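You operate a simulated robot arm through the tools that you are given. There is no shell and no other tool. Be economical: measure what you need, move in short steps, check, and stop when the job is done.

You run a simulated two-armed robot. Do the job below in one go: nothing can be reset, and whatever is moved stays where it is left.

## Task
Press the clear button two times. Close the blue drawer. Put the purple straw bundle from the square table top on the orange coaster there and the green straw bundle on the serving flap top. Take the lid off the tin and lay it down on the side table of the cart. Put two of the tokens from the street end of the left bench on the green worktop. Put one of the lime halfs from the far end of the left bench on the middle shelf of the stock rack. The order is free.

Only the result counts: the job must be done as asked and must still hold three seconds after the hand-in. Knocking over, shifting, dropping, spilling or breaking anything else fails it. Lids that push on must go on centred and level and be pressed home; caps that screw on are set level and turned clockwise until they are tight.

## Robot
Two 7-joint arms with fingered hands on one trunk, on a base that drives. Base frame: it is fixed to the floor where the robot stands at the start and does not move with it; the origin is under the middle of the robot, x ahead of it, y to its left, z up. Units: cm, degrees, N and s.
The left shoulder is at the start at [3.1, 12, 104], the right one opposite. With the tool pointing down near the work surface each hand reaches from about 16 to 54 cm from the robot's upright axis, wherever it stands, measured 20 degrees to its own side. Places, roughly: blue drawer [60, -10, 70]; clear button [90, -40, 90]; coaster (11x11x1 cm) [20, 160, 50]; green worktop [400, -210, 80]; lime half (5x5x3 cm) [140, -550, 80]; middle shelf of the stock rack [350, -640, 60]; serving flap top [-40, -140, 100]; straw bundle [25, 150, 50]; tin (12x8x7 cm) [-20, -220, 100]; token [50, -425, 75]. Payload 4 kg a hand.
Tool frame (each hand has its own): the origin (TCP) lies between the finger pads and is the grasp point; the fingertips stand 1.9 cm ahead of it; z points along the fingers, y is the line along which they close. Largest opening 12 cm; the body of the gripper starts 5.3 cm behind the TCP. The gripper is a hand of 3 fingers: y runs from the thumb to the fingers, the wrist lies at [0, 0, -21.9] in the tool frame.
Orientation is that of the tool frame in the base frame, as a unit quaternion [w, x, y, z]. With the fingers straight down and closing along the base's y, the tool's x points along the base's -x, its y along +y and its z along -z.

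## Interface
- The arms move only by the tool jog_arm. It takes "left_plan", "right_plan" or both (then of equal length, played together; a hand with none holds still); each is a list of rows, each an object (a shift or turn left out is 0) with "xyz": the shift along the tool's x, y, z in cm, a list of three; "delta_rot": the turn, a rotation vector about the tool's x, y, z in degrees, a list of three. In form: [{"xyz": [dx, dy, dz], "delta_rot": [rx, ry, rz]}, ...]. A call has 1 to 8 rows; each row is the pose to reach, as a shift and turn from the pose commanded when the call began, along the tool's axes at that moment. Rows are played at 5 a second. More than 5 cm and 8.6 degrees between two rows, and nothing of the call is played. Where a pose cannot be reached the arm comes as near as it can. A force on the tool above 40 N (or 10 N above the force at the start of the call, whichever is more), or a blocked arm, ends the call early, and 0.2 s more pass. In this call time passes only in rows, and 0.2 s behind the last. The reply holds the time, the measured pose of the TCP, the force on the tool along the base axes, the opening and the grip force, in the units named above and with some noise, with the torque about the TCP (base axes, N m) and any sound that the robot's microphone picked up, and new pictures: "views" is both (left out), scene, wrist or none (wrist: the cameras of the hands that moved).
- Cameras (640 x 400 px; columns grow to the right, rows downward): "scene" is now at [5.66, 0.22, 158.64]; the picture's right is [0.05, -1.00, -0.00], its down [-0.78, -0.04, -0.62] and it looks along [0.62, 0.03, -0.78] (base axes); focal length 275 px, centre (320, 200). "left" rides on the left gripper at [-6.6, -0.4, -7.9] in its tool frame; the picture's right is [0.05, -1.00, 0.00], its down [0.76, 0.04, -0.64] and it looks along [0.64, 0.03, 0.77] (tool axes); focal length 251 px, centre (320, 200). "right" rides on the right gripper at [6.6, -0.4, -7.9] in its tool frame; the picture's right is [0.05, 1.00, 0.00], its down [-0.76, 0.04, -0.64] and it looks along [-0.64, 0.04, 0.77] (tool axes); focal length 251 px, centre (320, 200). There is no depth. A picture from a camera that has moved, and an enlarged one, comes with that camera's place and axes in the base frame and with its lens.
- lift_body(by): slides the trunk up (or, below 0, down) by that many cm; the arms and the scene camera ride with it, the base frame stays. It gives what a move gives, with no picture.
- base_move(legs): drives the robot by 1 to 6 legs, each [ahead, turn to the left] in cm and degrees, along the robot's own axes; the way and the turn of a leg run together, so that a leg with both is an arc; at most 150 cm and 180 degrees a leg. The arms and the cameras ride along, it lands a little off, and it stops where it bumps. It gives what a move gives, and a new picture of the scene camera.
- curl_fingers(finger1, finger2, thumb_bend, hand): sets how far each is bent, from 0 (flat) to 1 (curled in); at 0.3 the hand is open as for a grip, at 0.7 the pads meet at the TCP. One left out holds its place. A second passes; each finger stops where it meets its share of the squeeze, and holds until it gets a number again. It is the only way to open and close the hand. It gives what a move gives, with no picture; readings hold the bend of each and the force on the fingers (four entries, about 0 where the hand has none), thumb and palm.
- aim_head(pan, tilt): turns the head with the scene camera to pan (to the left, within 120 degrees either way) and tilt (down, from -29 to 69), counted from straight ahead of the robot. It gives what a move gives, and a new picture of the scene camera.
- inspect(camera, box): a new picture of the part [left, top, right, bottom] of that camera's present view, enlarged. It takes no simulated time.
- hand_in(): hands the job in; it is judged then, once.

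Go step by step. Nothing tells you exact positions but the pictures and the camera data: compare them with the known pose of the tool, close in by small moves and look again before you grip or let go. The budget is 196 turns and 260 pictures, counting those below and the enlarged ones. Unless the task says otherwise, let go and move clear before handing in, and close with one line.

The tools are called after "Call:" by a JSON object that holds its "api" and its "payload". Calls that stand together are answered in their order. jog_arm: Moves the arms, as the interface text tells. Its arguments: {"type":"object","properties":{"left_plan":{"type":"array"},"right_plan":{"type":"array"},"views":{"type":"string","enum":["both","scene","wrist","none"]}},"required":[]} The other tools are called the same way: lift_body (by) slides the trunk up or down; curl_fingers (finger1, finger2, thumb_bend, hand) moves the fingers one by one; base_move (legs) drives the base; aim_head (pan, tilt) turns the head that bears the scene camera; inspect (camera, box) takes an enlarged picture of a part of a camera's view; hand_in () hands the job in.

At the start:

```text
t: 0.0
left_tool_pos: [64.7, -0.64, 101.98]
left_tool_rot: [0.002, 0.0, 1.0, -0.001]
left_wrist_force: [0.1, -0.1, 0.5]
left_moment: [0.01, 0.02, 0.03]
left_width: 11.99
left_finger_force: 0.1
left_shape: jaw
left_bend: [0.3, 0.3, 0.3]
left_finger forces: [0.1, 0.0, 0.1, 0.0, 0.0, 0.0]
right_tool_pos: [55.98, -21.9, 112.98]
right_tool_rot: [-0.001, 0.0, 1.0, 0.0]
right_wrist_force: [-0.9, 0.4, 0.0]
right_moment: [0.0, -0.01, 0.0]
right_width: 11.97
right_finger_force: 0.0
right_shape: jaw
right_bend: [0.3, 0.3, 0.3]
right_finger forces: [0.0, 0.0, 0.1, 0.0, 0.0, 0.0]
trunk travel left (down, up): [-25.2, 28.8]
robot x, y, heading: [-0.34, 0.32, -0.2]
head pan, tilt: [2.7, 51.7]
```

scene: 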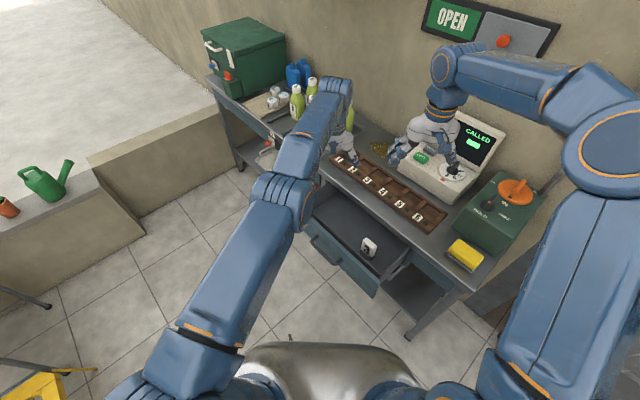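
right: 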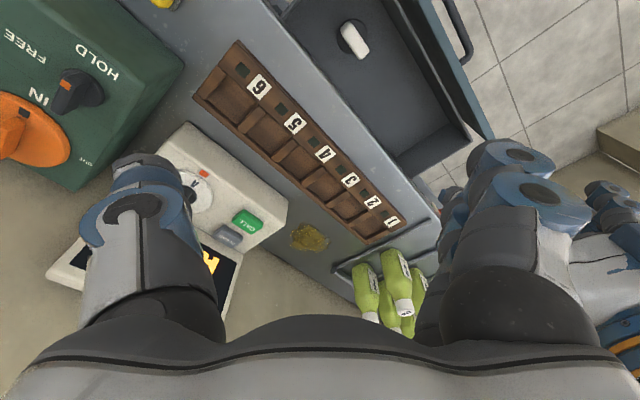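
left: 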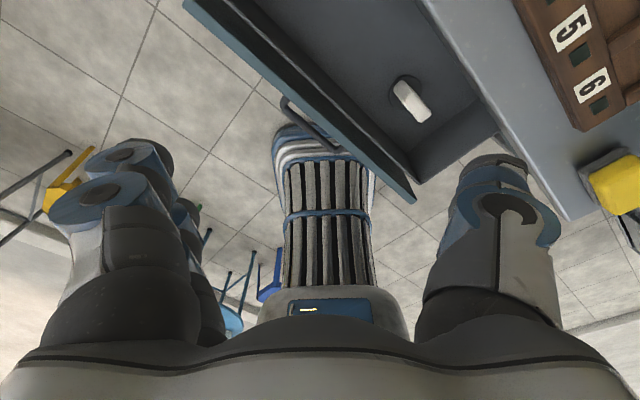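

I see the counter with a drawer standing open ahead of me and a caller device with a green and a grey button. I'll look closer before moving.

Call:
{"api": "inspect", "payload": {"camera": "scene", "box": [280, 60, 560, 300]}}

Call:
{"api": "inspect", "payload": {"camera": "right", "box": [20, 100, 340, 300]}}

```text
1.67 times, centred on (420, 180) of scene
camera zoom: at [5.66, 0.22, 158.64], right [0.05, -1.0, 0.0], down [-0.78, -0.04, -0.62], along [0.62, 0.03, -0.78], focal length 458 px, centre (153, 233)
```

zoom: 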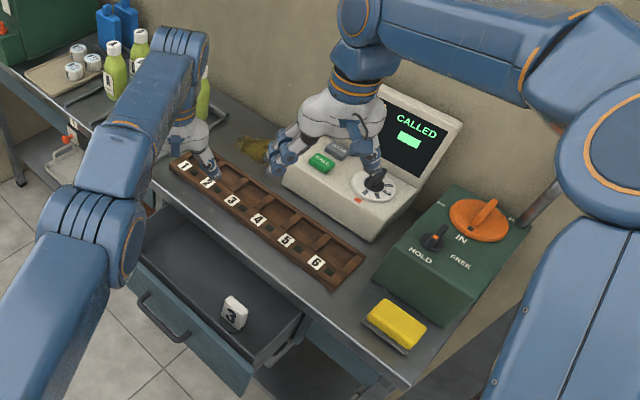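

```text
2.00 times, centred on (180, 200) of right
camera zoom: at [49.36, -22.21, 121.05], right [-0.05, 1.0, 0.0], down [0.76, 0.04, 0.64], along [0.64, 0.04, -0.77], focal length 503 px, centre (600, 200)
```

zoom: 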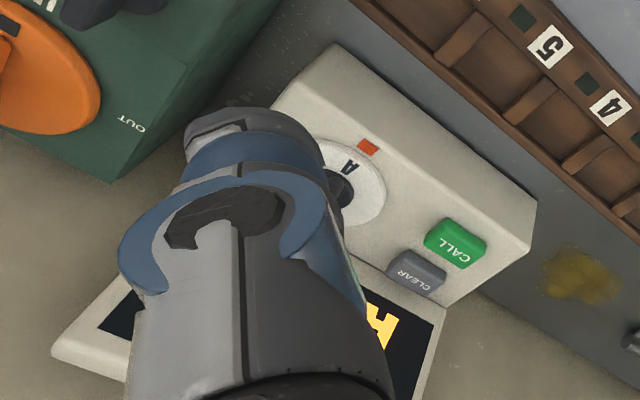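

The clear button is the grey one, at about (87,-38,87). The drawer front is at about (51,-5) with its top near z 72, and the counter is yawed 45°. First I'll push the drawer shut with the left hand, so I'm closing the fingers and pitching that hand forward.

Call:
{"api": "curl_fingers", "payload": {"hand": "left", "finger1": 0.7, "finger2": 0.7, "thumb_bend": 0.7}}

Call:
{"api": "jog_arm", "payload": {"left_plan": [{"xyz": [2, 0.8, 0], "delta_rot": [0, -7.5, 0]}, {"xyz": [4, 1.6, 0], "delta_rot": [0, -15, 0]}, {"xyz": [6, 2.4, 0], "delta_rot": [0, -22.5, 0]}, {"xyz": [8, 3.2, 0], "delta_rot": [0, -30, 0]}, {"xyz": [10, 4, 0], "delta_rot": [0, -37.5, 0]}, {"xyz": [12, 4.8, 0], "delta_rot": [0, -45, 0]}, {"xyz": [14, 5.6, 0], "delta_rot": [0, -52.5, 0]}, {"xyz": [16, 6.4, 0], "delta_rot": [0, -60, 0]}], "views": "scene"}}

```text
t: 1.0
left_tool_pos: [64.79, -0.52, 102.07]
left_tool_rot: [0.002, 0.0, 1.0, -0.001]
left_wrist_force: [-0.3, 0.1, 0.2]
left_moment: [0.0, -0.02, 0.01]
left_width: 1.08
left_finger_force: 0.1
left_shape: fingers
left_bend: [0.71, 0.71, 0.7]
left_finger forces: [0.1, 0.1, 0.0, 0.1, 0.0, 0.0]
right_tool_pos: [55.88, -21.79, 113.04]
right_tool_rot: [0.0, 0.0, 1.0, 0.0]
right_wrist_force: [-0.7, 0.0, 0.5]
right_moment: [0.02, -0.01, 0.01]
right_width: 12.0
right_finger_force: 0.0
right_shape: jaw
right_bend: [0.3, 0.3, 0.3]
right_finger forces: [0.1, 0.1, 0.0, 0.0, 0.0, 0.0]
trunk travel left (down, up): [-25.2, 28.8]
robot x, y, heading: [-0.31, 0.07, 0.2]
head pan, tilt: [2.7, 51.7]
```

```text
t: 2.8
left_tool_pos: [74.91, -14.15, 90.28]
left_tool_rot: [0.502, 0.0, 0.865, -0.001]
left_wrist_force: [0.0, 0.3, 0.0]
left_moment: [-0.02, 0.02, -0.01]
left_width: 1.02
left_finger_force: 0.1
left_shape: fingers
left_bend: [0.71, 0.71, 0.7]
left_finger forces: [0.0, 0.0, 0.1, 0.0, 0.0, 0.0]
left hand out of reach, approached as far as the arm can: row 1, 2, 3, 4, 5, 6, 7, 8
right_tool_pos: [55.91, -21.86, 113.11]
right_tool_rot: [0.0, 0.0, 1.0, 0.001]
right_wrist_force: [0.1, -0.7, -0.7]
right_moment: [-0.02, 0.05, 0.0]
right_width: 12.0
right_finger_force: 0.1
right_shape: jaw
right_bend: [0.3, 0.3, 0.3]
right_finger forces: [0.0, 0.1, 0.1, 0.0, 0.0, 0.1]
trunk travel left (down, up): [-25.2, 28.8]
robot x, y, heading: [0.07, -0.19, 0.0]
head pan, tilt: [2.7, 51.7]
camera scene: at [5.68, 0.3, 158.64], right [0.05, -1.0, 0.0], down [-0.78, -0.04, -0.62], along [0.62, 0.03, -0.78], focal length 275 px, centre (320, 200)
```

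scene: 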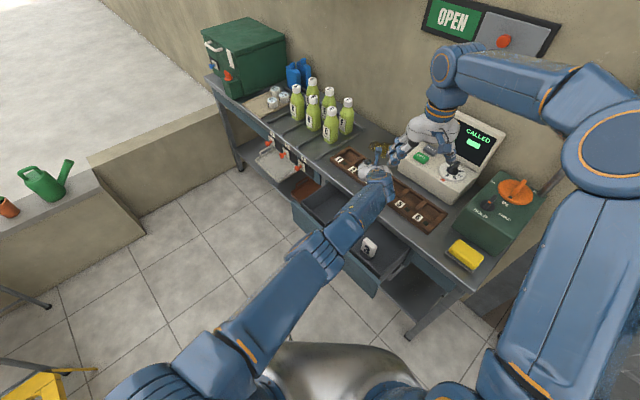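

That pose is beyond the arm's reach with the hand pitched. I'll turn it back to tool-down and push with the hand upright instead, yawed 45°, with the spread thumb leading.

Call:
{"api": "jog_arm", "payload": {"left_plan": [{"delta_rot": [0, 7.5, 0]}, {"delta_rot": [0, 15, 0]}, {"delta_rot": [0, 22.5, 0]}, {"delta_rot": [0, 30, 0]}, {"delta_rot": [0, 37.5, 0]}, {"delta_rot": [0, 45, 0]}, {"delta_rot": [0, 52.5, 0]}, {"delta_rot": [0, 60, 0]}], "views": "none"}}

```text
t: 4.6
left_tool_pos: [62.79, -9.48, 91.6]
left_tool_rot: [0.037, 0.0, 0.999, -0.002]
left_wrist_force: [0.1, -1.3, -0.6]
left_moment: [-0.01, -0.02, 0.02]
left_width: 1.03
left_finger_force: 0.1
left_shape: fingers
left_bend: [0.71, 0.71, 0.7]
left_finger forces: [0.0, 0.0, 0.0, 0.0, 0.1, 0.0]
left hand out of reach, approached as far as the arm can: row 1, 2, 3, 4, 5, 6, 7, 8
right_tool_pos: [55.92, -21.77, 113.02]
right_tool_rot: [-0.001, -0.001, 1.0, 0.0]
right_wrist_force: [0.7, -0.2, 0.0]
right_moment: [0.02, -0.02, 0.0]
right_width: 11.99
right_finger_force: 0.0
right_shape: jaw
right_bend: [0.3, 0.3, 0.3]
right_finger forces: [0.0, 0.1, 0.1, 0.0, 0.0, 0.1]
trunk travel left (down, up): [-25.2, 28.8]
robot x, y, heading: [-0.06, 0.19, -0.2]
head pan, tilt: [2.7, 51.7]
```

I need to know where the commanded pose really is, so I'll send a null move.

Call:
{"api": "jog_arm", "payload": {"left_plan": [{"xyz": [0, 0, 0]}, {"xyz": [0, 0, 1]}], "views": "scene"}}

```text
t: 5.2
left_tool_pos: [62.92, -9.45, 90.73]
left_tool_rot: [0.039, 0.001, 0.999, 0.0]
left_wrist_force: [0.7, 0.1, 1.0]
left_moment: [-0.02, 0.06, -0.04]
left_width: 1.04
left_finger_force: 0.2
left_shape: fingers
left_bend: [0.71, 0.71, 0.7]
left_finger forces: [0.0, 0.0, 0.1, 0.0, 0.0, 0.0]
right_tool_pos: [55.8, -21.92, 113.08]
right_tool_rot: [0.0, 0.0, 1.0, 0.0]
right_wrist_force: [0.1, -0.7, 0.2]
right_moment: [-0.02, -0.01, 0.01]
right_width: 11.99
right_finger_force: 0.0
right_shape: jaw
right_bend: [0.3, 0.3, 0.3]
right_finger forces: [0.0, 0.0, 0.1, 0.1, 0.1, 0.0]
trunk travel left (down, up): [-25.2, 28.8]
robot x, y, heading: [0.11, 0.15, -0.1]
head pan, tilt: [2.7, 51.7]
camera scene: at [5.69, 0.21, 158.64], right [0.05, -1.0, 0.0], down [-0.78, -0.04, -0.62], along [0.62, 0.03, -0.78], focal length 275 px, centre (320, 200)
```

scene: 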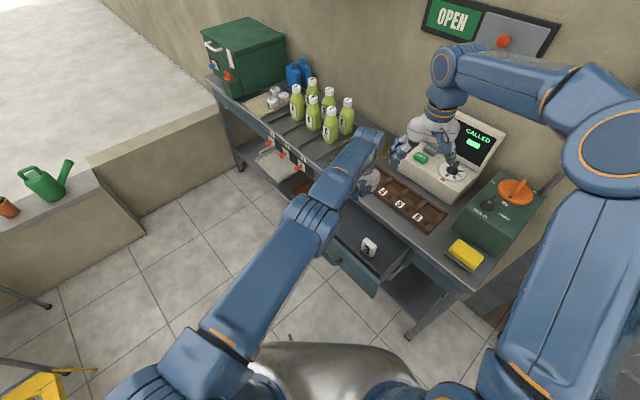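

The command resets to the pose the arm actually reached, so I can work from here. Next I'll back the hand out in front of the drawer and yaw it by +45°.

Call:
{"api": "jog_arm", "payload": {"left_plan": [{"xyz": [2.9, 2, 0], "delta_rot": [0, 0, -5.6]}, {"xyz": [5.8, 4, 0], "delta_rot": [0, 0, -11.2]}, {"xyz": [8.7, 6, 0], "delta_rot": [0, 0, -16.8]}, {"xyz": [11.6, 8, 0], "delta_rot": [0, 0, -22.4]}, {"xyz": [14.5, 10, 0], "delta_rot": [0, 0, -28]}, {"xyz": [17.4, 12, 0], "delta_rot": [0, 0, -33.6]}, {"xyz": [20.3, 14, 0], "delta_rot": [0, 0, -39.2]}, {"xyz": [23.2, 16, 0], "delta_rot": [0, 0, -45]}], "views": "both"}}

Call:
{"api": "curl_fingers", "payload": {"hand": "left", "finger1": 0.5, "finger2": 0.5, "thumb_bend": 0.1}}

```text
t: 7.0
left_tool_pos: [39.91, 7.09, 89.13]
left_tool_rot: [0.035, -0.384, 0.923, -0.016]
left_wrist_force: [-0.5, 0.3, 0.5]
left_moment: [-0.07, 0.0, -0.03]
left_width: 1.07
left_finger_force: 0.0
left_shape: fingers
left_bend: [0.71, 0.71, 0.7]
left_finger forces: [0.0, 0.1, 0.1, 0.0, 0.1, 0.0]
right_tool_pos: [55.83, -21.76, 113.14]
right_tool_rot: [-0.001, 0.0, 1.0, 0.0]
right_wrist_force: [-0.5, 0.1, -0.8]
right_moment: [-0.05, -0.03, 0.01]
right_width: 12.01
right_finger_force: 0.1
right_shape: jaw
right_bend: [0.3, 0.3, 0.3]
right_finger forces: [0.0, 0.1, 0.1, 0.0, 0.1, 0.0]
trunk travel left (down, up): [-25.2, 28.8]
robot x, y, heading: [-0.21, -0.43, 0.1]
head pan, tilt: [2.7, 51.7]
camera scene: at [5.6, 0.3, 158.65], right [0.05, -1.0, 0.0], down [-0.78, -0.04, -0.62], along [0.62, 0.03, -0.78], focal length 275 px, centre (320, 200)
camera left: at [44.22, 11.57, 97.29], right [0.67, -0.74, 0.05], down [-0.62, -0.51, 0.6], along [-0.42, -0.43, -0.8], focal length 251 px, centre (320, 200)
```

scene: 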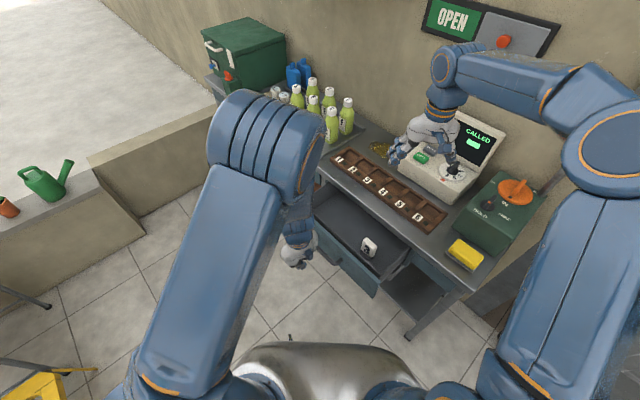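
left: 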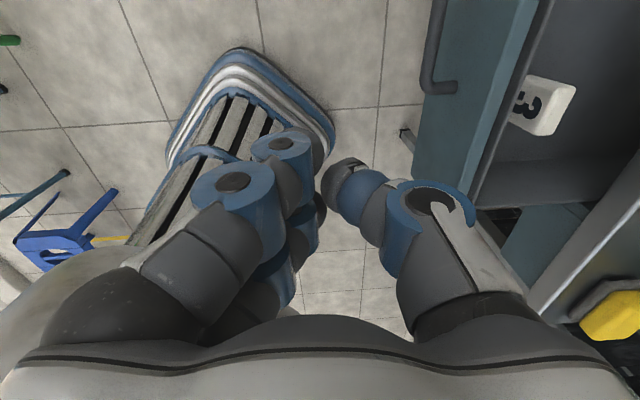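

```text
t: 8.0
left_tool_pos: [39.89, 7.07, 89.01]
left_tool_rot: [0.036, -0.382, 0.923, -0.016]
left_wrist_force: [-0.1, -0.4, -0.3]
left_moment: [0.02, 0.02, -0.03]
left_width: 11.1
left_finger_force: 0.0
left_shape: fingers
left_bend: [0.5, 0.5, 0.1]
left_finger forces: [0.0, 0.0, 0.1, 0.1, 0.0, 0.0]
right_tool_pos: [55.93, -21.93, 113.11]
right_tool_rot: [0.0, -0.001, 1.0, 0.0]
right_wrist_force: [-0.1, 0.1, -0.2]
right_moment: [-0.01, 0.01, 0.05]
right_width: 12.01
right_finger_force: 0.1
right_shape: jaw
right_bend: [0.3, 0.3, 0.3]
right_finger forces: [0.0, 0.0, 0.0, 0.1, 0.0, 0.0]
trunk travel left (down, up): [-25.2, 28.8]
robot x, y, heading: [0.07, -0.1, 0.1]
head pan, tilt: [2.7, 51.7]
```

The hand is in front of the drawer, lined up with its handle. I'll lower it and then push along the tool's -y.

Call:
{"api": "jog_arm", "payload": {"left_plan": [{"xyz": [0, 0, 4]}, {"xyz": [0, 0, 8]}, {"xyz": [0, 0, 12]}, {"xyz": [0, 0, 16]}, {"xyz": [0, 0, 20]}, {"xyz": [0, -2, 21.5]}], "views": "both"}}

```text
t: 9.4
left_tool_pos: [42.92, 5.65, 67.42]
left_tool_rot: [0.034, -0.382, 0.924, -0.015]
left_wrist_force: [-0.4, 0.4, -0.3]
left_moment: [0.02, 0.0, 0.0]
left_width: 11.08
left_finger_force: 0.2
left_shape: fingers
left_bend: [0.5, 0.5, 0.11]
left_finger forces: [0.2, 0.1, 0.0, 0.1, 0.6, 0.0]
right_tool_pos: [55.9, -22.01, 113.05]
right_tool_rot: [-0.001, 0.0, 1.0, 0.001]
right_wrist_force: [0.7, -0.4, -0.7]
right_moment: [0.0, -0.01, 0.01]
right_width: 11.98
right_finger_force: 0.0
right_shape: jaw
right_bend: [0.3, 0.3, 0.3]
right_finger forces: [0.0, 0.1, 0.0, 0.0, 0.0, 0.0]
trunk travel left (down, up): [-25.2, 28.8]
robot x, y, heading: [-0.02, 0.01, 0.1]
head pan, tilt: [2.7, 51.7]
camera scene: at [5.63, 0.06, 158.65], right [0.05, -1.0, 0.0], down [-0.78, -0.04, -0.62], along [0.62, 0.03, -0.78], focal length 275 px, centre (320, 200)
camera left: at [47.24, 10.02, 75.63], right [0.67, -0.74, 0.05], down [-0.62, -0.51, 0.6], along [-0.42, -0.43, -0.8], focal length 251 px, centre (320, 200)
```

scene: 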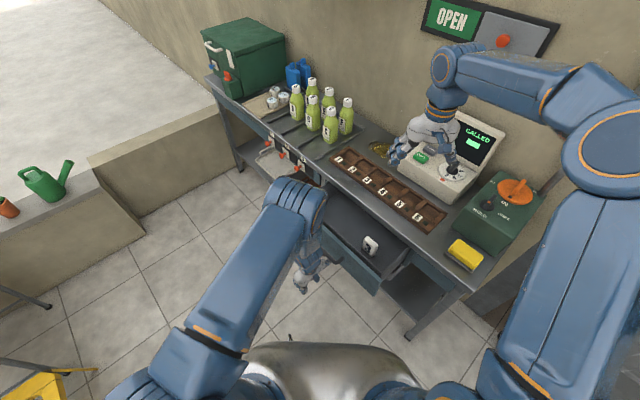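
left: 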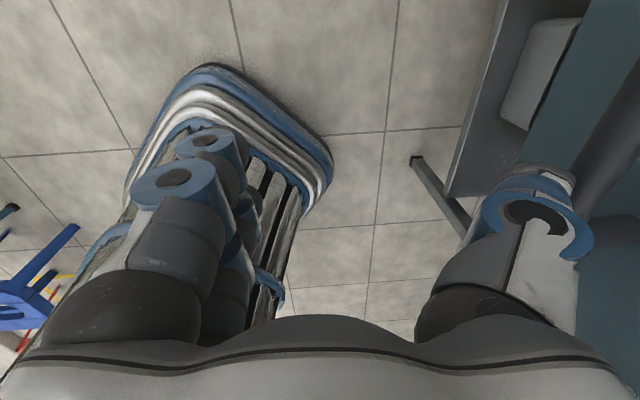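

The thumb is just touching the front, so I push now.

Call:
{"api": "jog_arm", "payload": {"left_plan": [{"xyz": [0, -2, 0]}, {"xyz": [0, -4, 0]}, {"xyz": [0, -6, 0]}, {"xyz": [0, -8, 0]}, {"xyz": [0, -10, 0.3]}], "views": "scene"}}

```text
t: 10.6
left_tool_pos: [49.92, -1.48, 67.8]
left_tool_rot: [0.035, -0.383, 0.923, -0.015]
left_wrist_force: [-0.1, -0.2, 0.0]
left_moment: [-0.03, -0.02, 0.01]
left_width: 11.12
left_finger_force: 0.1
left_shape: fingers
left_bend: [0.5, 0.5, 0.1]
left_finger forces: [0.0, 0.1, 0.0, 0.0, 0.1, 0.1]
right_tool_pos: [55.94, -21.97, 113.08]
right_tool_rot: [0.0, 0.0, 1.0, 0.0]
right_wrist_force: [0.2, -0.6, -0.2]
right_moment: [0.03, 0.0, 0.01]
right_width: 12.0
right_finger_force: 0.2
right_shape: jaw
right_bend: [0.3, 0.3, 0.3]
right_finger forces: [0.1, 0.1, 0.0, 0.1, 0.1, 0.1]
trunk travel left (down, up): [-25.2, 28.8]
robot x, y, heading: [-0.19, -0.07, 0.1]
head pan, tilt: [2.7, 51.7]
camera scene: at [5.68, 0.18, 158.64], right [0.05, -1.0, 0.0], down [-0.78, -0.04, -0.62], along [0.62, 0.03, -0.78], focal length 275 px, centre (320, 200)
```

scene: 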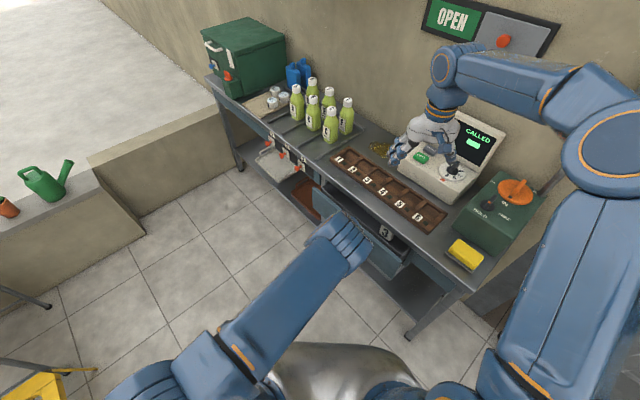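

It is sliding in well, so I keep pushing until a force shows.

Call:
{"api": "jog_arm", "payload": {"left_plan": [{"xyz": [0, -2, 0]}, {"xyz": [0, -4, 0.2]}, {"xyz": [0, -6, 0.3]}, {"xyz": [0, -8, 0.4]}, {"xyz": [0, -10, 0.5]}, {"xyz": [0, -12, 0.6]}], "views": "both"}}

```text
t: 12.0
left_tool_pos: [56.19, -8.17, 69.09]
left_tool_rot: [0.032, -0.384, 0.923, -0.011]
left_wrist_force: [-12.8, 16.5, -7.4]
left_moment: [0.54, 0.49, 0.17]
left_width: 8.62
left_finger_force: 10.9
left_shape: fingers
left_bend: [0.5, 0.5, 0.42]
left_finger forces: [0.0, 0.0, 0.1, 0.0, 21.1, 0.1]
left hand out of reach, approached as far as the arm can: row 5, 6
right_tool_pos: [55.9, -21.73, 113.06]
right_tool_rot: [0.0, 0.0, 1.0, -0.002]
right_wrist_force: [-0.8, -0.3, 0.6]
right_moment: [0.0, -0.01, 0.05]
right_width: 11.98
right_finger_force: 0.0
right_shape: jaw
right_bend: [0.3, 0.3, 0.3]
right_finger forces: [0.1, 0.1, 0.0, 0.0, 0.0, 0.0]
trunk travel left (down, up): [-25.2, 28.8]
robot x, y, heading: [-0.5, 0.14, 0.1]
head pan, tilt: [2.7, 51.7]
camera scene: at [5.65, 0.43, 158.63], right [0.05, -1.0, 0.0], down [-0.78, -0.04, -0.62], along [0.62, 0.03, -0.78], focal length 275 px, centre (320, 200)
camera left: at [60.55, -3.75, 77.24], right [0.67, -0.74, 0.04], down [-0.61, -0.51, 0.6], along [-0.42, -0.43, -0.8], focal length 251 px, centre (320, 200)
```

scene: 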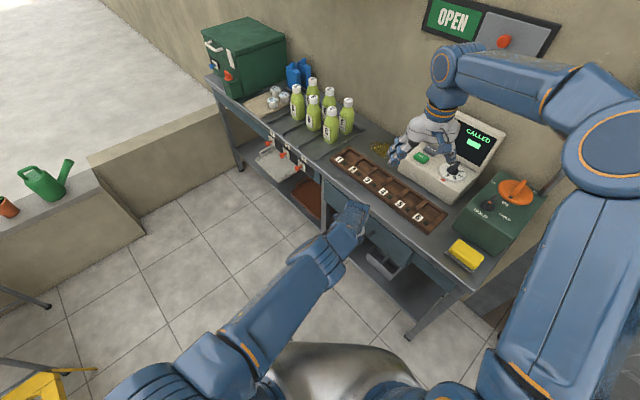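
left: 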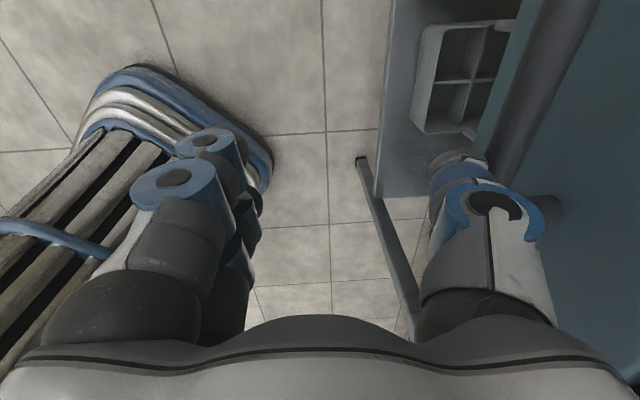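

Call:
{"api": "inspect", "payload": {"camera": "scene", "box": [300, 170, 500, 310]}}

```text
2.86 times, centred on (400, 240) of scene
camera zoom: at [5.65, 0.43, 158.63], right [0.05, -1.0, 0.0], down [-0.78, -0.04, -0.62], along [0.62, 0.03, -0.78], focal length 785 px, centre (91, 86)
```

zoom: 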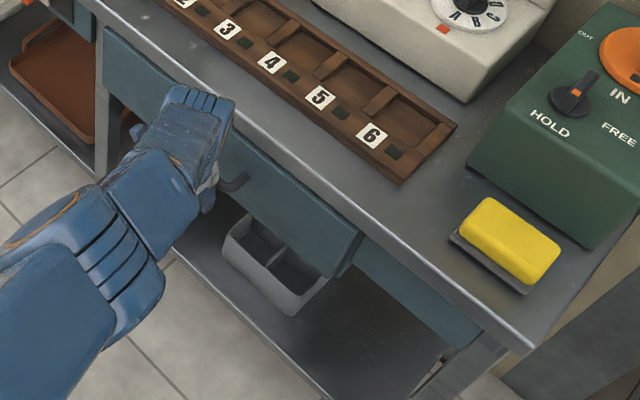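

The drawer looks nearly shut but perhaps not flush. I'll back the hand off to see.

Call:
{"api": "jog_arm", "payload": {"left_plan": [{"xyz": [0, 3, 0]}, {"xyz": [0, 7, 0]}, {"xyz": [3, 11, 0]}, {"xyz": [7, 13, 0]}], "views": "none"}}

Call:
{"api": "inspect", "payload": {"camera": "scene", "box": [300, 170, 500, 310]}}

```text
t: 13.0
left_tool_pos: [42.49, -4.17, 68.06]
left_tool_rot: [0.036, -0.381, 0.924, -0.015]
left_wrist_force: [0.0, -0.1, 0.2]
left_moment: [-0.03, -0.01, 0.02]
left_width: 11.13
left_finger_force: 0.0
left_shape: fingers
left_bend: [0.5, 0.5, 0.1]
left_finger forces: [0.0, 0.1, 0.1, 0.0, 0.1, 0.0]
right_tool_pos: [55.79, -21.91, 113.01]
right_tool_rot: [0.0, 0.0, 1.0, 0.001]
right_wrist_force: [0.5, -0.6, -0.4]
right_moment: [0.02, 0.0, -0.02]
right_width: 12.02
right_finger_force: 0.1
right_shape: jaw
right_bend: [0.3, 0.3, 0.3]
right_finger forces: [0.1, 0.0, 0.1, 0.1, 0.0, 0.0]
trunk travel left (down, up): [-25.2, 28.8]
robot x, y, heading: [-0.25, -0.22, 0.2]
head pan, tilt: [2.7, 51.7]
```

```text
2.86 times, centred on (400, 240) of scene
camera zoom: at [5.6, 0.2, 158.65], right [0.05, -1.0, 0.0], down [-0.78, -0.04, -0.62], along [0.62, 0.03, -0.78], focal length 785 px, centre (91, 86)
```

zoom: 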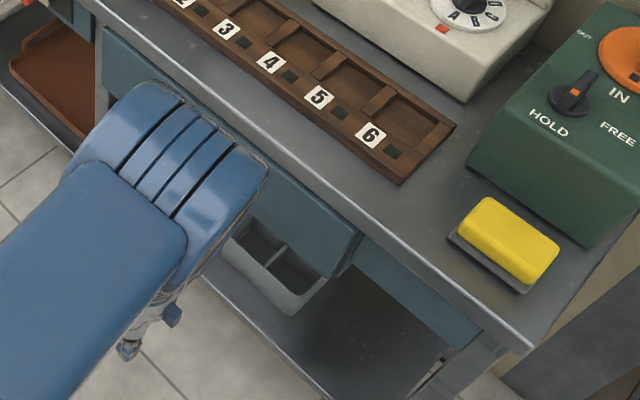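

The drawer met a hard stop at 21 N, so it looks shut. I'll confirm that later from nearer. Next is the clear button, so I lift the left hand clear and make the right hand a one-digit pointer.

Call:
{"api": "jog_arm", "payload": {"left_plan": [{"xyz": [0, 1, -5]}, {"xyz": [0, 2, -10]}, {"xyz": [0, 4, -15]}, {"xyz": [0, 6, -20]}, {"xyz": [0, 8, -25]}, {"xyz": [0, 10, -30]}], "views": "none"}}

Call:
{"api": "curl_fingers", "payload": {"hand": "right", "finger1": 0.7, "finger2": 1.0, "thumb_bend": 0.95}}

Call:
{"api": "base_move", "payload": {"legs": [[28, -5]]}}

Call:
{"api": "inspect", "payload": {"camera": "right", "box": [0, 0, 640, 400]}}

```text
refused: row 1 steps farther than a row can; nothing moved
```

```text
t: 14.0
left_tool_pos: [42.46, -4.25, 67.99]
left_tool_rot: [0.035, -0.383, 0.923, -0.015]
left_wrist_force: [0.3, 0.8, 0.3]
left_moment: [-0.03, -0.02, 0.04]
left_width: 11.13
left_finger_force: 0.0
left_shape: fingers
left_bend: [0.5, 0.5, 0.1]
left_finger forces: [0.0, 0.1, 0.0, 0.0, 0.0, 0.0]
right_tool_pos: [55.87, -21.88, 113.14]
right_tool_rot: [0.0, -0.001, 1.0, 0.0]
right_wrist_force: [-0.8, -1.0, 0.2]
right_moment: [-0.02, -0.01, -0.04]
right_width: 1.03
right_finger_force: 0.0
right_shape: fingers
right_bend: [0.69, 0.97, 0.92]
right_finger forces: [0.1, 0.0, 0.0, 0.1, 0.0, 0.1]
trunk travel left (down, up): [-25.2, 28.8]
robot x, y, heading: [0.07, -0.01, -0.0]
head pan, tilt: [2.7, 51.7]
```

```text
t: 15.4
left_tool_pos: [54.71, -5.62, 67.66]
left_tool_rot: [0.02, -0.356, 0.934, -0.004]
left_wrist_force: [0.2, 0.6, -0.5]
left_moment: [-0.02, 0.03, -0.01]
left_width: 11.11
left_finger_force: 0.1
left_shape: fingers
left_bend: [0.5, 0.5, 0.1]
left_finger forces: [0.0, 0.0, 0.0, 0.1, 0.1, 0.0]
right_tool_pos: [68.62, -24.67, 112.81]
right_tool_rot: [-0.002, 0.023, 1.0, -0.001]
right_wrist_force: [-0.1, -0.5, -0.3]
right_moment: [-0.01, 0.01, 0.0]
right_width: 1.04
right_finger_force: 0.1
right_shape: fingers
right_bend: [0.69, 0.97, 0.92]
right_finger forces: [0.0, 0.0, 0.1, 0.0, 0.0, 0.1]
trunk travel left (down, up): [-25.2, 28.8]
robot x, y, heading: [13.97, 0.15, -3.1]
head pan, tilt: [2.7, 51.7]
stopped in leg 1: the force on the tool passed its limit at 139 N (the readings are from after the stop); the commanded pose is now the measured one
camera scene: at [19.53, 0.22, 158.6], right [-0.01, -1.0, 0.0], down [-0.79, 0.0, -0.62], along [0.62, 0.0, -0.79], focal length 275 px, centre (320, 200)
```

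scene: 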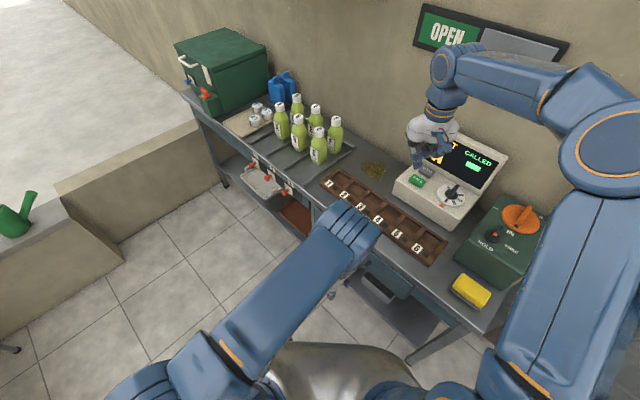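

```text
1.00 times, centred on (320, 200) of right (not enlarged: the box is as wide or as high as the picture)
camera zoom: at [62.09, -24.55, 120.83], right [-0.01, 1.0, 0.0], down [0.77, 0.01, 0.64], along [0.64, 0.0, -0.77], focal length 251 px, centre (320, 200)
```

zoom: 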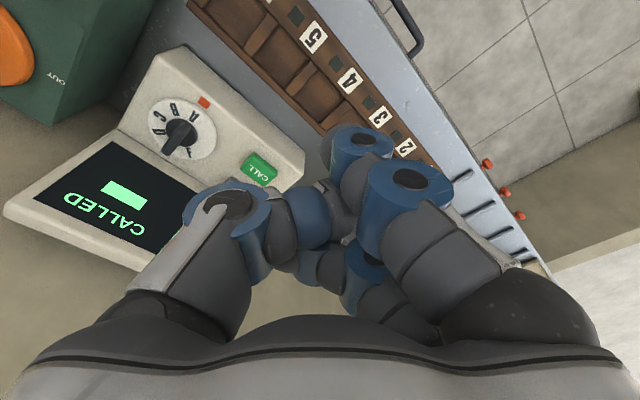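

That refused row left the left hand low, and the base bumped it on the desk. I'll back it off and raise it properly.

Call:
{"api": "jog_arm", "payload": {"left_plan": [{"xyz": [0, 3, 0]}, {"xyz": [0, 5, -4]}, {"xyz": [0, 6, -8]}, {"xyz": [0, 8, -12]}, {"xyz": [0, 10, -16]}, {"xyz": [0, 12, -20]}, {"xyz": [0, 14, -24]}, {"xyz": [0, 16, -28]}], "views": "scene"}}

```text
t: 17.2
left_tool_pos: [42.56, 6.27, 95.56]
left_tool_rot: [0.021, -0.356, 0.934, -0.005]
left_wrist_force: [-0.5, -0.4, -0.1]
left_moment: [-0.05, -0.02, -0.05]
left_width: 11.15
left_finger_force: 0.1
left_shape: fingers
left_bend: [0.5, 0.5, 0.1]
left_finger forces: [0.1, 0.0, 0.1, 0.1, 0.0, 0.0]
right_tool_pos: [68.25, -24.65, 112.99]
right_tool_rot: [-0.002, 0.023, 1.0, 0.0]
right_wrist_force: [0.0, -0.7, -0.3]
right_moment: [-0.01, 0.01, -0.01]
right_width: 1.03
right_finger_force: 0.1
right_shape: fingers
right_bend: [0.69, 0.97, 0.92]
right_finger forces: [0.1, 0.0, 0.1, 0.1, 0.0, 0.0]
trunk travel left (down, up): [-25.2, 28.8]
robot x, y, heading: [13.72, 0.19, -3.0]
head pan, tilt: [2.7, 51.7]
camera scene: at [19.08, 0.05, 158.65], right [-0.01, -1.0, 0.0], down [-0.78, 0.0, -0.62], along [0.62, 0.0, -0.78], focal length 275 px, centre (320, 200)
```

scene: 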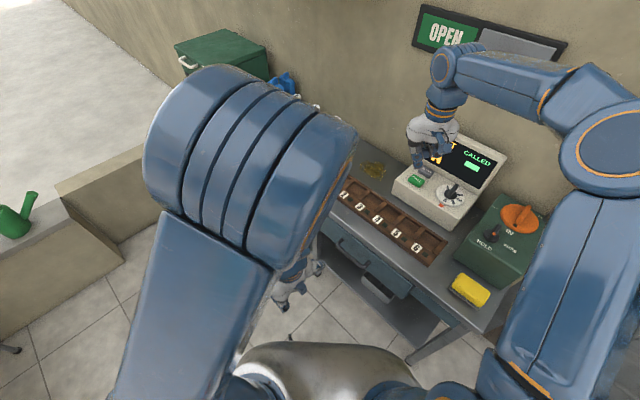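

Call:
{"api": "base_move", "payload": {"legs": [[14, -2]]}}

Call:
{"api": "inspect", "payload": {"camera": "right", "box": [160, 40, 480, 240]}}

Call:
{"api": "inspect", "payload": {"camera": "scene", "box": [340, 80, 540, 220]}}

```text
t: 18.5
left_tool_pos: [57.05, 4.17, 95.55]
left_tool_rot: [0.02, -0.339, 0.94, -0.004]
left_wrist_force: [0.5, -0.8, 0.0]
left_moment: [0.03, 0.02, 0.01]
left_width: 11.16
left_finger_force: 0.0
left_shape: fingers
left_bend: [0.5, 0.5, 0.1]
left_finger forces: [0.0, 0.1, 0.0, 0.0, 0.0, 0.0]
right_tool_pos: [81.58, -27.67, 112.81]
right_tool_rot: [-0.002, 0.041, 0.999, 0.0]
right_wrist_force: [0.4, -0.5, -0.8]
right_moment: [-0.01, 0.02, 0.02]
right_width: 1.05
right_finger_force: 0.1
right_shape: fingers
right_bend: [0.69, 0.97, 0.92]
right_finger forces: [0.1, 0.0, 0.0, 0.0, 0.0, 0.1]
trunk travel left (down, up): [-25.2, 28.8]
robot x, y, heading: [27.28, -0.53, -5.3]
head pan, tilt: [2.7, 51.7]
camera scene: at [33.45, -0.9, 158.64], right [-0.04, -1.0, 0.0], down [-0.78, 0.04, -0.62], along [0.62, -0.03, -0.79], focal length 275 px, centre (320, 200)
```

scene: 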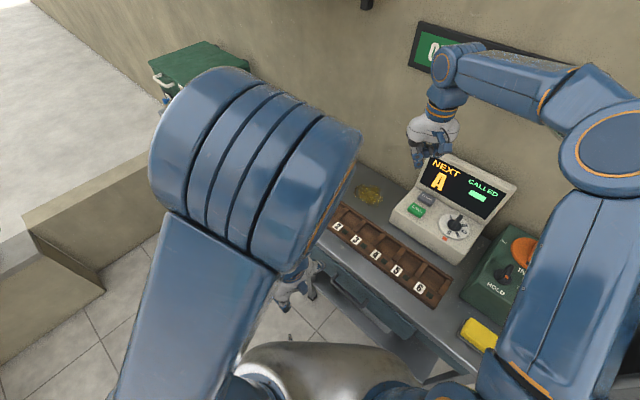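

```text
2.00 times, centred on (320, 140) of right
camera zoom: at [75.09, -27.46, 120.86], right [0.03, 1.0, 0.0], down [0.77, -0.02, 0.64], along [0.64, -0.02, -0.77], focal length 503 px, centre (320, 320)
```

zoom: 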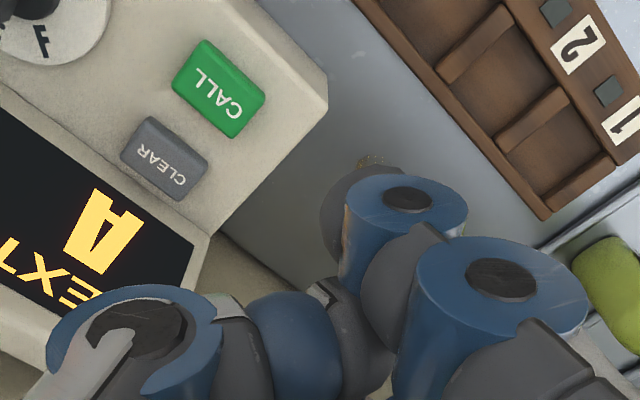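

```text
2.86 times, centred on (440, 150) of scene
camera zoom: at [33.45, -0.9, 158.64], right [-0.04, -1.0, 0.0], down [-0.78, 0.04, -0.62], along [0.62, -0.03, -0.79], focal length 785 px, centre (-23, 343)
```

zoom: 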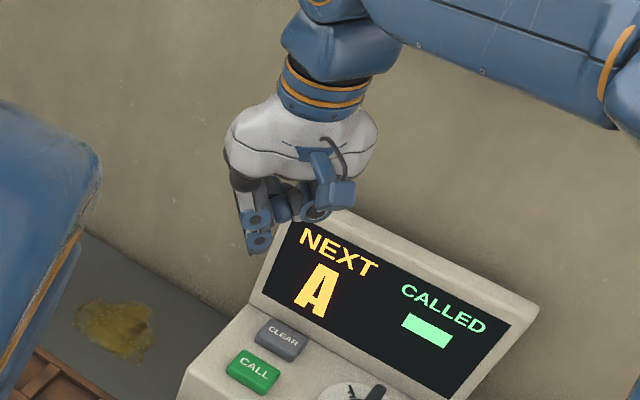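

The clear button's top is at about (88.6,-38.7,87). I'll tilt the pointing hand so its body stays clear of the screen and stop above the button.

Call:
{"api": "jog_arm", "payload": {"right_plan": [{"xyz": [-2.1, -2.5, 0], "delta_rot": [3.75, -6.25, 0]}, {"xyz": [-4.2, -5, 0], "delta_rot": [7.5, -12.5, 0]}, {"xyz": [-6.3, -7.5, 0], "delta_rot": [11.25, -18.75, 0]}, {"xyz": [-8.46, -10.14, 0], "delta_rot": [15, -25, 0]}, {"xyz": [-8.46, -10.14, 4.5], "delta_rot": [15, -25, 0]}, {"xyz": [-8.46, -10.14, 9], "delta_rot": [15, -25, 0]}, {"xyz": [-8.46, -10.14, 13], "delta_rot": [15, -25, 0]}], "views": "both"}}

```text
t: 20.1
left_tool_pos: [57.06, 4.24, 95.52]
left_tool_rot: [0.02, -0.34, 0.94, -0.006]
left_wrist_force: [-0.3, 0.0, 1.1]
left_moment: [-0.01, 0.0, 0.02]
left_width: 11.14
left_finger_force: 0.1
left_shape: fingers
left_bend: [0.5, 0.5, 0.1]
left_finger forces: [0.0, 0.1, 0.0, 0.0, 0.0, 0.1]
right_tool_pos: [89.11, -38.26, 99.95]
right_tool_rot: [0.208, 0.039, 0.968, -0.138]
right_wrist_force: [-0.3, 1.5, -0.2]
right_moment: [-0.05, 0.01, 0.0]
right_width: 1.08
right_finger_force: 1.8
right_shape: fingers
right_bend: [0.69, 0.99, 0.92]
right_finger forces: [0.0, 2.9, 0.0, 0.1, 0.0, 0.1]
trunk travel left (down, up): [-25.2, 28.8]
robot x, y, heading: [27.62, -0.39, -5.1]
head pan, tilt: [2.7, 51.7]
camera scene: at [33.32, -0.81, 158.64], right [-0.04, -1.0, 0.0], down [-0.78, 0.04, -0.62], along [0.62, -0.03, -0.78], focal length 275 px, centre (320, 200)
camera right: at [80.0, -36.23, 104.28], right [0.09, 0.96, -0.27], down [0.45, 0.21, 0.87], along [0.89, -0.2, -0.41], focal length 251 px, centre (320, 200)
```

scene: 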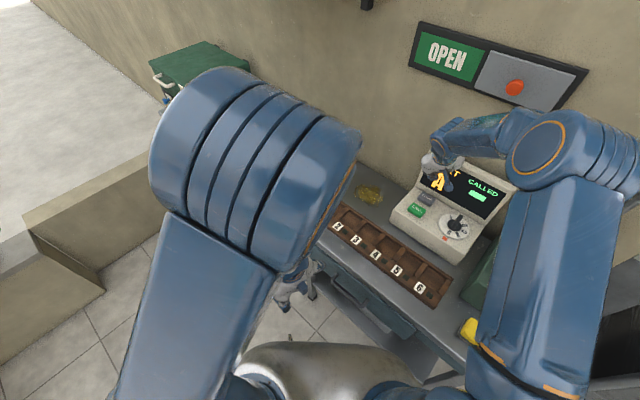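
right: 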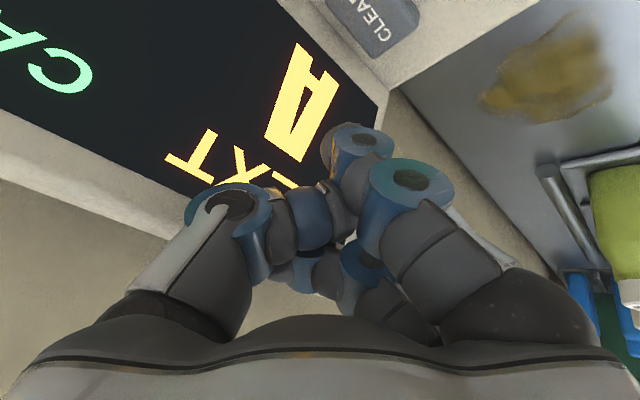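

Call:
{"api": "inspect", "payload": {"camera": "scene", "box": [380, 100, 540, 240]}}

```text
2.86 times, centred on (460, 170) of scene
camera zoom: at [33.32, -0.81, 158.64], right [-0.04, -1.0, 0.0], down [-0.78, 0.04, -0.62], along [0.62, -0.03, -0.78], focal length 785 px, centre (-80, 286)
```

zoom: 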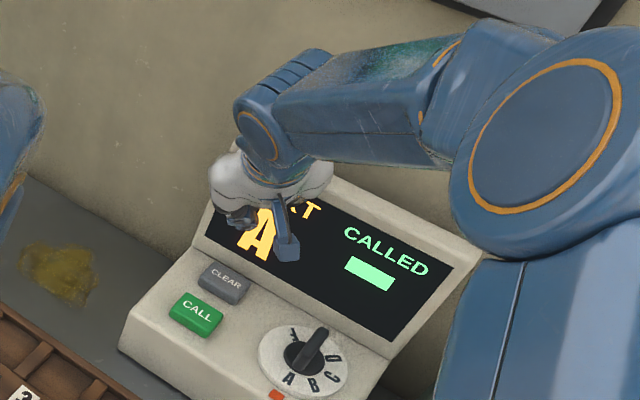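

The curled second finger is brushing the screen at 3 N. I'll back off upward, then use the thumb on the screen side as the pointer with the hand yawed.

Call:
{"api": "jog_arm", "payload": {"right_plan": [{"xyz": [0.6, 0.8, -2.8]}, {"xyz": [1.1, 1.5, -5.5], "delta_rot": [-3.75, 6.25, 0]}, {"xyz": [1.65, 2.2, -8.3], "delta_rot": [-7.5, 12.5, 0]}, {"xyz": [2.2, 2.94, -11], "delta_rot": [-11.25, 18.75, 0]}, {"xyz": [2.2, 2.94, -11], "delta_rot": [-15, 25, 0]}], "views": "none"}}

Call:
{"api": "curl_fingers", "payload": {"hand": "right", "finger1": 1.0, "finger2": 1.0, "thumb_bend": 0.45}}

Call:
{"api": "jog_arm", "payload": {"right_plan": [{"delta_rot": [0, 0, -8]}, {"delta_rot": [0, 0, -16]}, {"delta_rot": [0, 0, -24]}, {"delta_rot": [0, 0, -32]}, {"delta_rot": [0, 0, -40]}, {"delta_rot": [0, 0, -48]}], "views": "both"}}

```text
t: 21.3
left_tool_pos: [57.08, 4.18, 95.39]
left_tool_rot: [0.019, -0.34, 0.94, -0.004]
left_wrist_force: [0.1, -0.5, 0.4]
left_moment: [-0.03, 0.02, 0.0]
left_width: 11.14
left_finger_force: 0.0
left_shape: fingers
left_bend: [0.5, 0.5, 0.1]
left_finger forces: [0.0, 0.1, 0.0, 0.1, 0.0, 0.0]
right_tool_pos: [83.07, -32.53, 107.78]
right_tool_rot: [-0.002, 0.041, 0.999, 0.001]
right_wrist_force: [0.6, -0.3, 0.3]
right_moment: [0.0, 0.0, 0.01]
right_width: 1.06
right_finger_force: 0.1
right_shape: fingers
right_bend: [0.69, 0.99, 0.92]
right_finger forces: [0.0, 0.0, 0.0, 0.1, 0.1, 0.1]
trunk travel left (down, up): [-25.2, 28.8]
robot x, y, heading: [27.32, -0.68, -5.5]
head pan, tilt: [2.7, 51.7]
```

```text
t: 22.3
left_tool_pos: [56.92, 4.23, 95.44]
left_tool_rot: [0.02, -0.338, 0.941, -0.005]
left_wrist_force: [0.9, 0.3, 0.1]
left_moment: [0.0, 0.02, 0.0]
left_width: 11.14
left_finger_force: 0.2
left_shape: fingers
left_bend: [0.5, 0.5, 0.1]
left_finger forces: [0.1, 0.0, 0.0, 0.0, 0.0, 0.0]
right_tool_pos: [83.2, -32.66, 107.95]
right_tool_rot: [-0.001, 0.042, 0.999, -0.001]
right_wrist_force: [0.1, 0.8, -0.5]
right_moment: [0.02, 0.01, 0.0]
right_width: 3.28
right_finger_force: 0.1
right_shape: fingers
right_bend: [1.0, 1.0, 0.45]
right_finger forces: [0.0, 0.1, 0.0, 0.0, 0.0, 0.0]
trunk travel left (down, up): [-25.2, 28.8]
robot x, y, heading: [27.45, -0.28, -5.1]
head pan, tilt: [2.7, 51.7]
```

```text
t: 23.7
left_tool_pos: [56.96, 4.24, 95.48]
left_tool_rot: [0.021, -0.34, 0.94, -0.005]
left_wrist_force: [0.5, -0.6, 0.4]
left_moment: [0.0, 0.01, 0.04]
left_width: 11.15
left_finger_force: 0.1
left_shape: fingers
left_bend: [0.5, 0.5, 0.1]
left_finger forces: [0.0, 0.1, 0.0, 0.1, 0.0, 0.0]
right_tool_pos: [83.04, -32.51, 107.8]
right_tool_rot: [-0.001, -0.37, 0.929, 0.0]
right_wrist_force: [0.5, -0.2, 1.1]
right_moment: [-0.01, 0.0, 0.05]
right_width: 3.29
right_finger_force: 0.1
right_shape: fingers
right_bend: [1.0, 1.0, 0.45]
right_finger forces: [0.0, 0.0, 0.1, 0.1, 0.0, 0.0]
trunk travel left (down, up): [-25.2, 28.8]
robot x, y, heading: [27.51, -0.21, -5.2]
head pan, tilt: [2.7, 51.7]
camera scene: at [33.28, -0.86, 158.64], right [-0.04, -1.0, 0.0], down [-0.78, 0.04, -0.62], along [0.62, -0.03, -0.78], focal length 275 px, centre (320, 200)
camera right: at [78.65, -37.25, 115.84], right [-0.73, 0.69, 0.0], down [0.53, 0.56, 0.64], along [0.44, 0.47, -0.77], focal length 251 px, centre (320, 200)
```

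scene: 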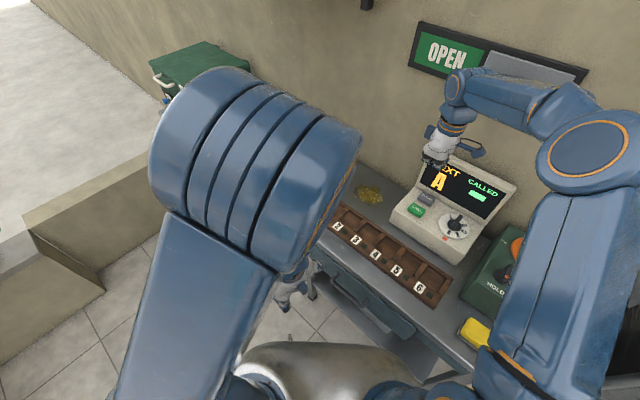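
right: 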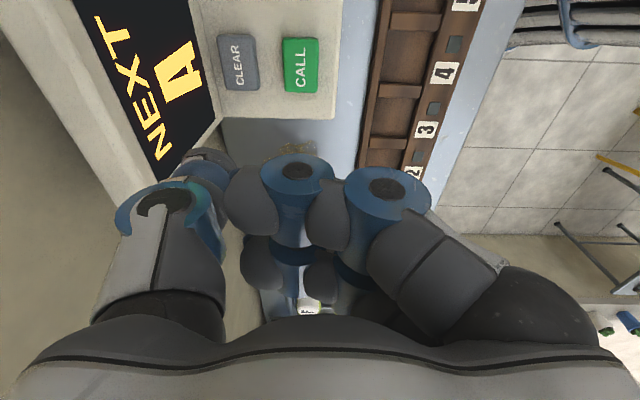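

Call:
{"api": "inspect", "payload": {"camera": "right", "box": [100, 100, 260, 240]}}

Call:
{"api": "inspect", "payload": {"camera": "scene", "box": [400, 90, 500, 220]}}

```text
2.86 times, centred on (180, 170) of right
camera zoom: at [78.65, -37.25, 115.84], right [-0.73, 0.69, 0.0], down [0.53, 0.56, 0.64], along [0.44, 0.47, -0.77], focal length 718 px, centre (720, 286)
```

zoom: 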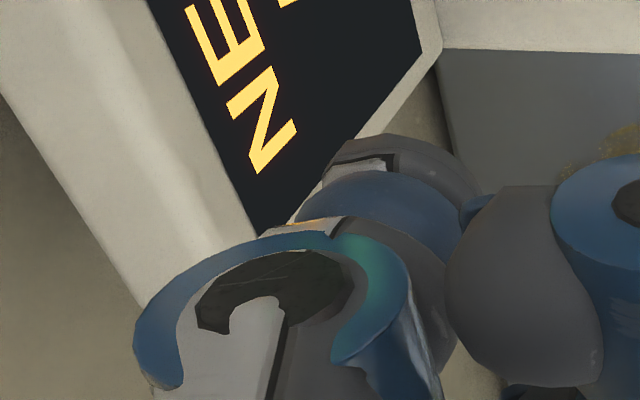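

```text
3.08 times, centred on (450, 155) of scene
camera zoom: at [33.28, -0.86, 158.64], right [-0.04, -1.0, 0.0], down [-0.78, 0.04, -0.62], along [0.62, -0.03, -0.78], focal length 845 px, centre (-80, 338)
```

zoom: 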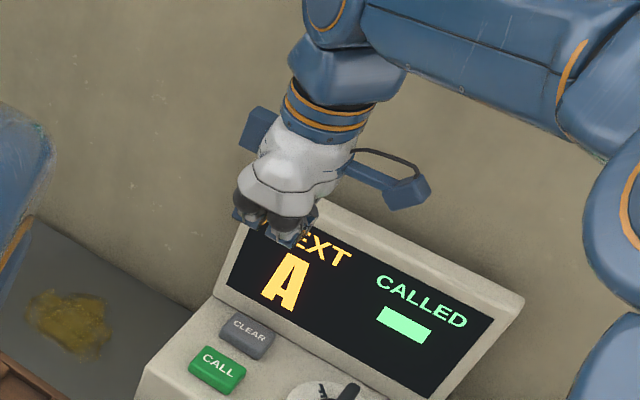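

Now the picture lines up with the desk and the button's computed place checks out. I'll shift the thumb tip over it and come down to just above.

Call:
{"api": "jog_arm", "payload": {"right_plan": [{"xyz": [-0.2, -2, 0]}, {"xyz": [-0.4, -3.8, 0]}, {"xyz": [-0.4, -3.8, 4]}, {"xyz": [-0.4, -3.8, 8]}, {"xyz": [-0.4, -3.8, 12]}, {"xyz": [-0.4, -3.8, 15]}], "views": "wrist"}}

Call:
{"api": "inspect", "payload": {"camera": "scene", "box": [400, 90, 500, 220]}}

```text
t: 25.1
left_tool_pos: [57.04, 4.11, 95.43]
left_tool_rot: [0.021, -0.339, 0.941, -0.005]
left_wrist_force: [0.8, 0.0, -0.3]
left_moment: [0.01, -0.01, 0.02]
left_width: 11.14
left_finger_force: 0.1
left_shape: fingers
left_bend: [0.5, 0.5, 0.1]
left_finger forces: [0.0, 0.0, 0.0, 0.0, 0.0, 0.1]
right_tool_pos: [86.09, -35.03, 92.72]
right_tool_rot: [-0.002, -0.369, 0.93, 0.0]
right_wrist_force: [-0.7, 0.5, -0.1]
right_moment: [0.03, -0.01, -0.02]
right_width: 3.29
right_finger_force: 0.1
right_shape: fingers
right_bend: [1.0, 1.0, 0.45]
right_finger forces: [0.1, 0.0, 0.0, 0.1, 0.0, 0.0]
trunk travel left (down, up): [-25.2, 28.8]
robot x, y, heading: [27.85, -0.43, -5.3]
head pan, tilt: [2.7, 51.7]
camera right: at [81.55, -39.76, 100.8], right [-0.72, 0.69, 0.0], down [0.53, 0.55, 0.64], along [0.44, 0.47, -0.77], focal length 251 px, centre (320, 200)
```

right: 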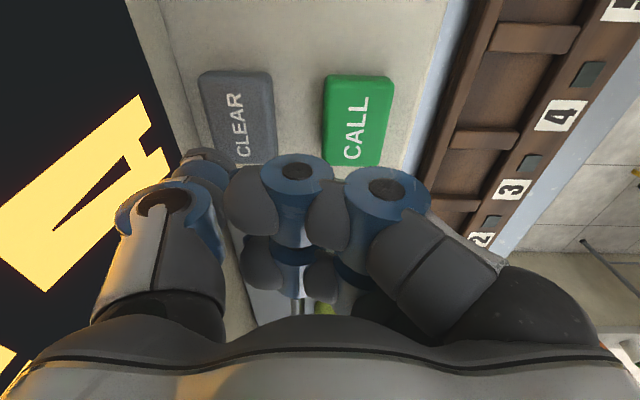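

```text
3.08 times, centred on (450, 155) of scene
camera zoom: at [33.32, -0.88, 158.64], right [-0.04, -1.0, 0.0], down [-0.78, 0.04, -0.62], along [0.62, -0.03, -0.78], focal length 845 px, centre (-80, 338)
```

zoom: 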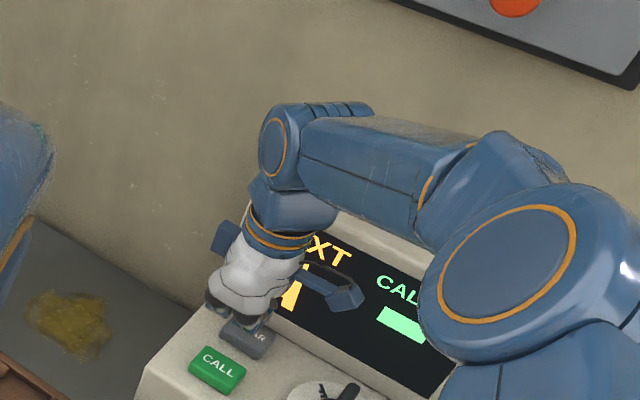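

The thumb is over the clear button. I'll press down in small steps.

Call:
{"api": "jog_arm", "payload": {"right_plan": [{"xyz": [0, 0.5, 1.5]}, {"xyz": [0, 0.5, 2.3]}, {"xyz": [0, 0.5, 2.8]}, {"xyz": [0, 0.5, 3.2]}], "views": "wrist"}}

```text
t: 26.1
left_tool_pos: [56.96, 4.17, 95.57]
left_tool_rot: [0.02, -0.339, 0.94, -0.005]
left_wrist_force: [0.2, -0.4, 0.3]
left_moment: [0.01, -0.01, 0.01]
left_width: 11.15
left_finger_force: 0.1
left_shape: fingers
left_bend: [0.5, 0.5, 0.1]
left_finger forces: [0.0, 0.0, 0.0, 0.0, 0.0, 0.0]
right_tool_pos: [85.55, -34.57, 89.7]
right_tool_rot: [-0.001, -0.369, 0.929, 0.0]
right_wrist_force: [-0.4, 1.0, 2.6]
right_moment: [-0.07, -0.09, 0.01]
right_width: 3.3
right_finger_force: 1.2
right_shape: fingers
right_bend: [1.0, 1.0, 0.45]
right_finger forces: [0.0, 0.0, 0.0, 0.0, 2.4, 0.1]
trunk travel left (down, up): [-25.2, 28.8]
robot x, y, heading: [27.26, -0.44, -5.4]
head pan, tilt: [2.7, 51.7]
heard: click
camera right: at [81.12, -39.38, 97.69], right [-0.72, 0.69, 0.0], down [0.53, 0.55, 0.64], along [0.44, 0.47, -0.77], focal length 251 px, centre (320, 200)
```

right: 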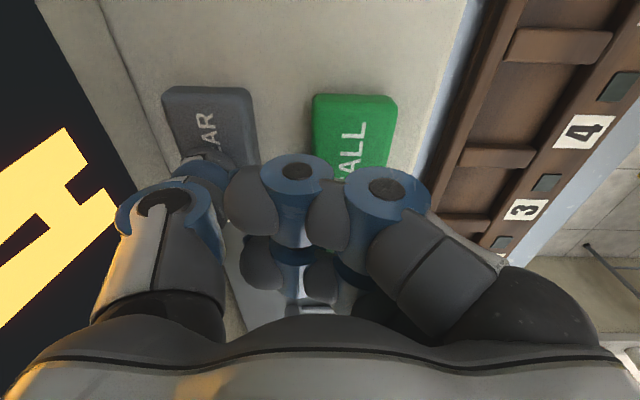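

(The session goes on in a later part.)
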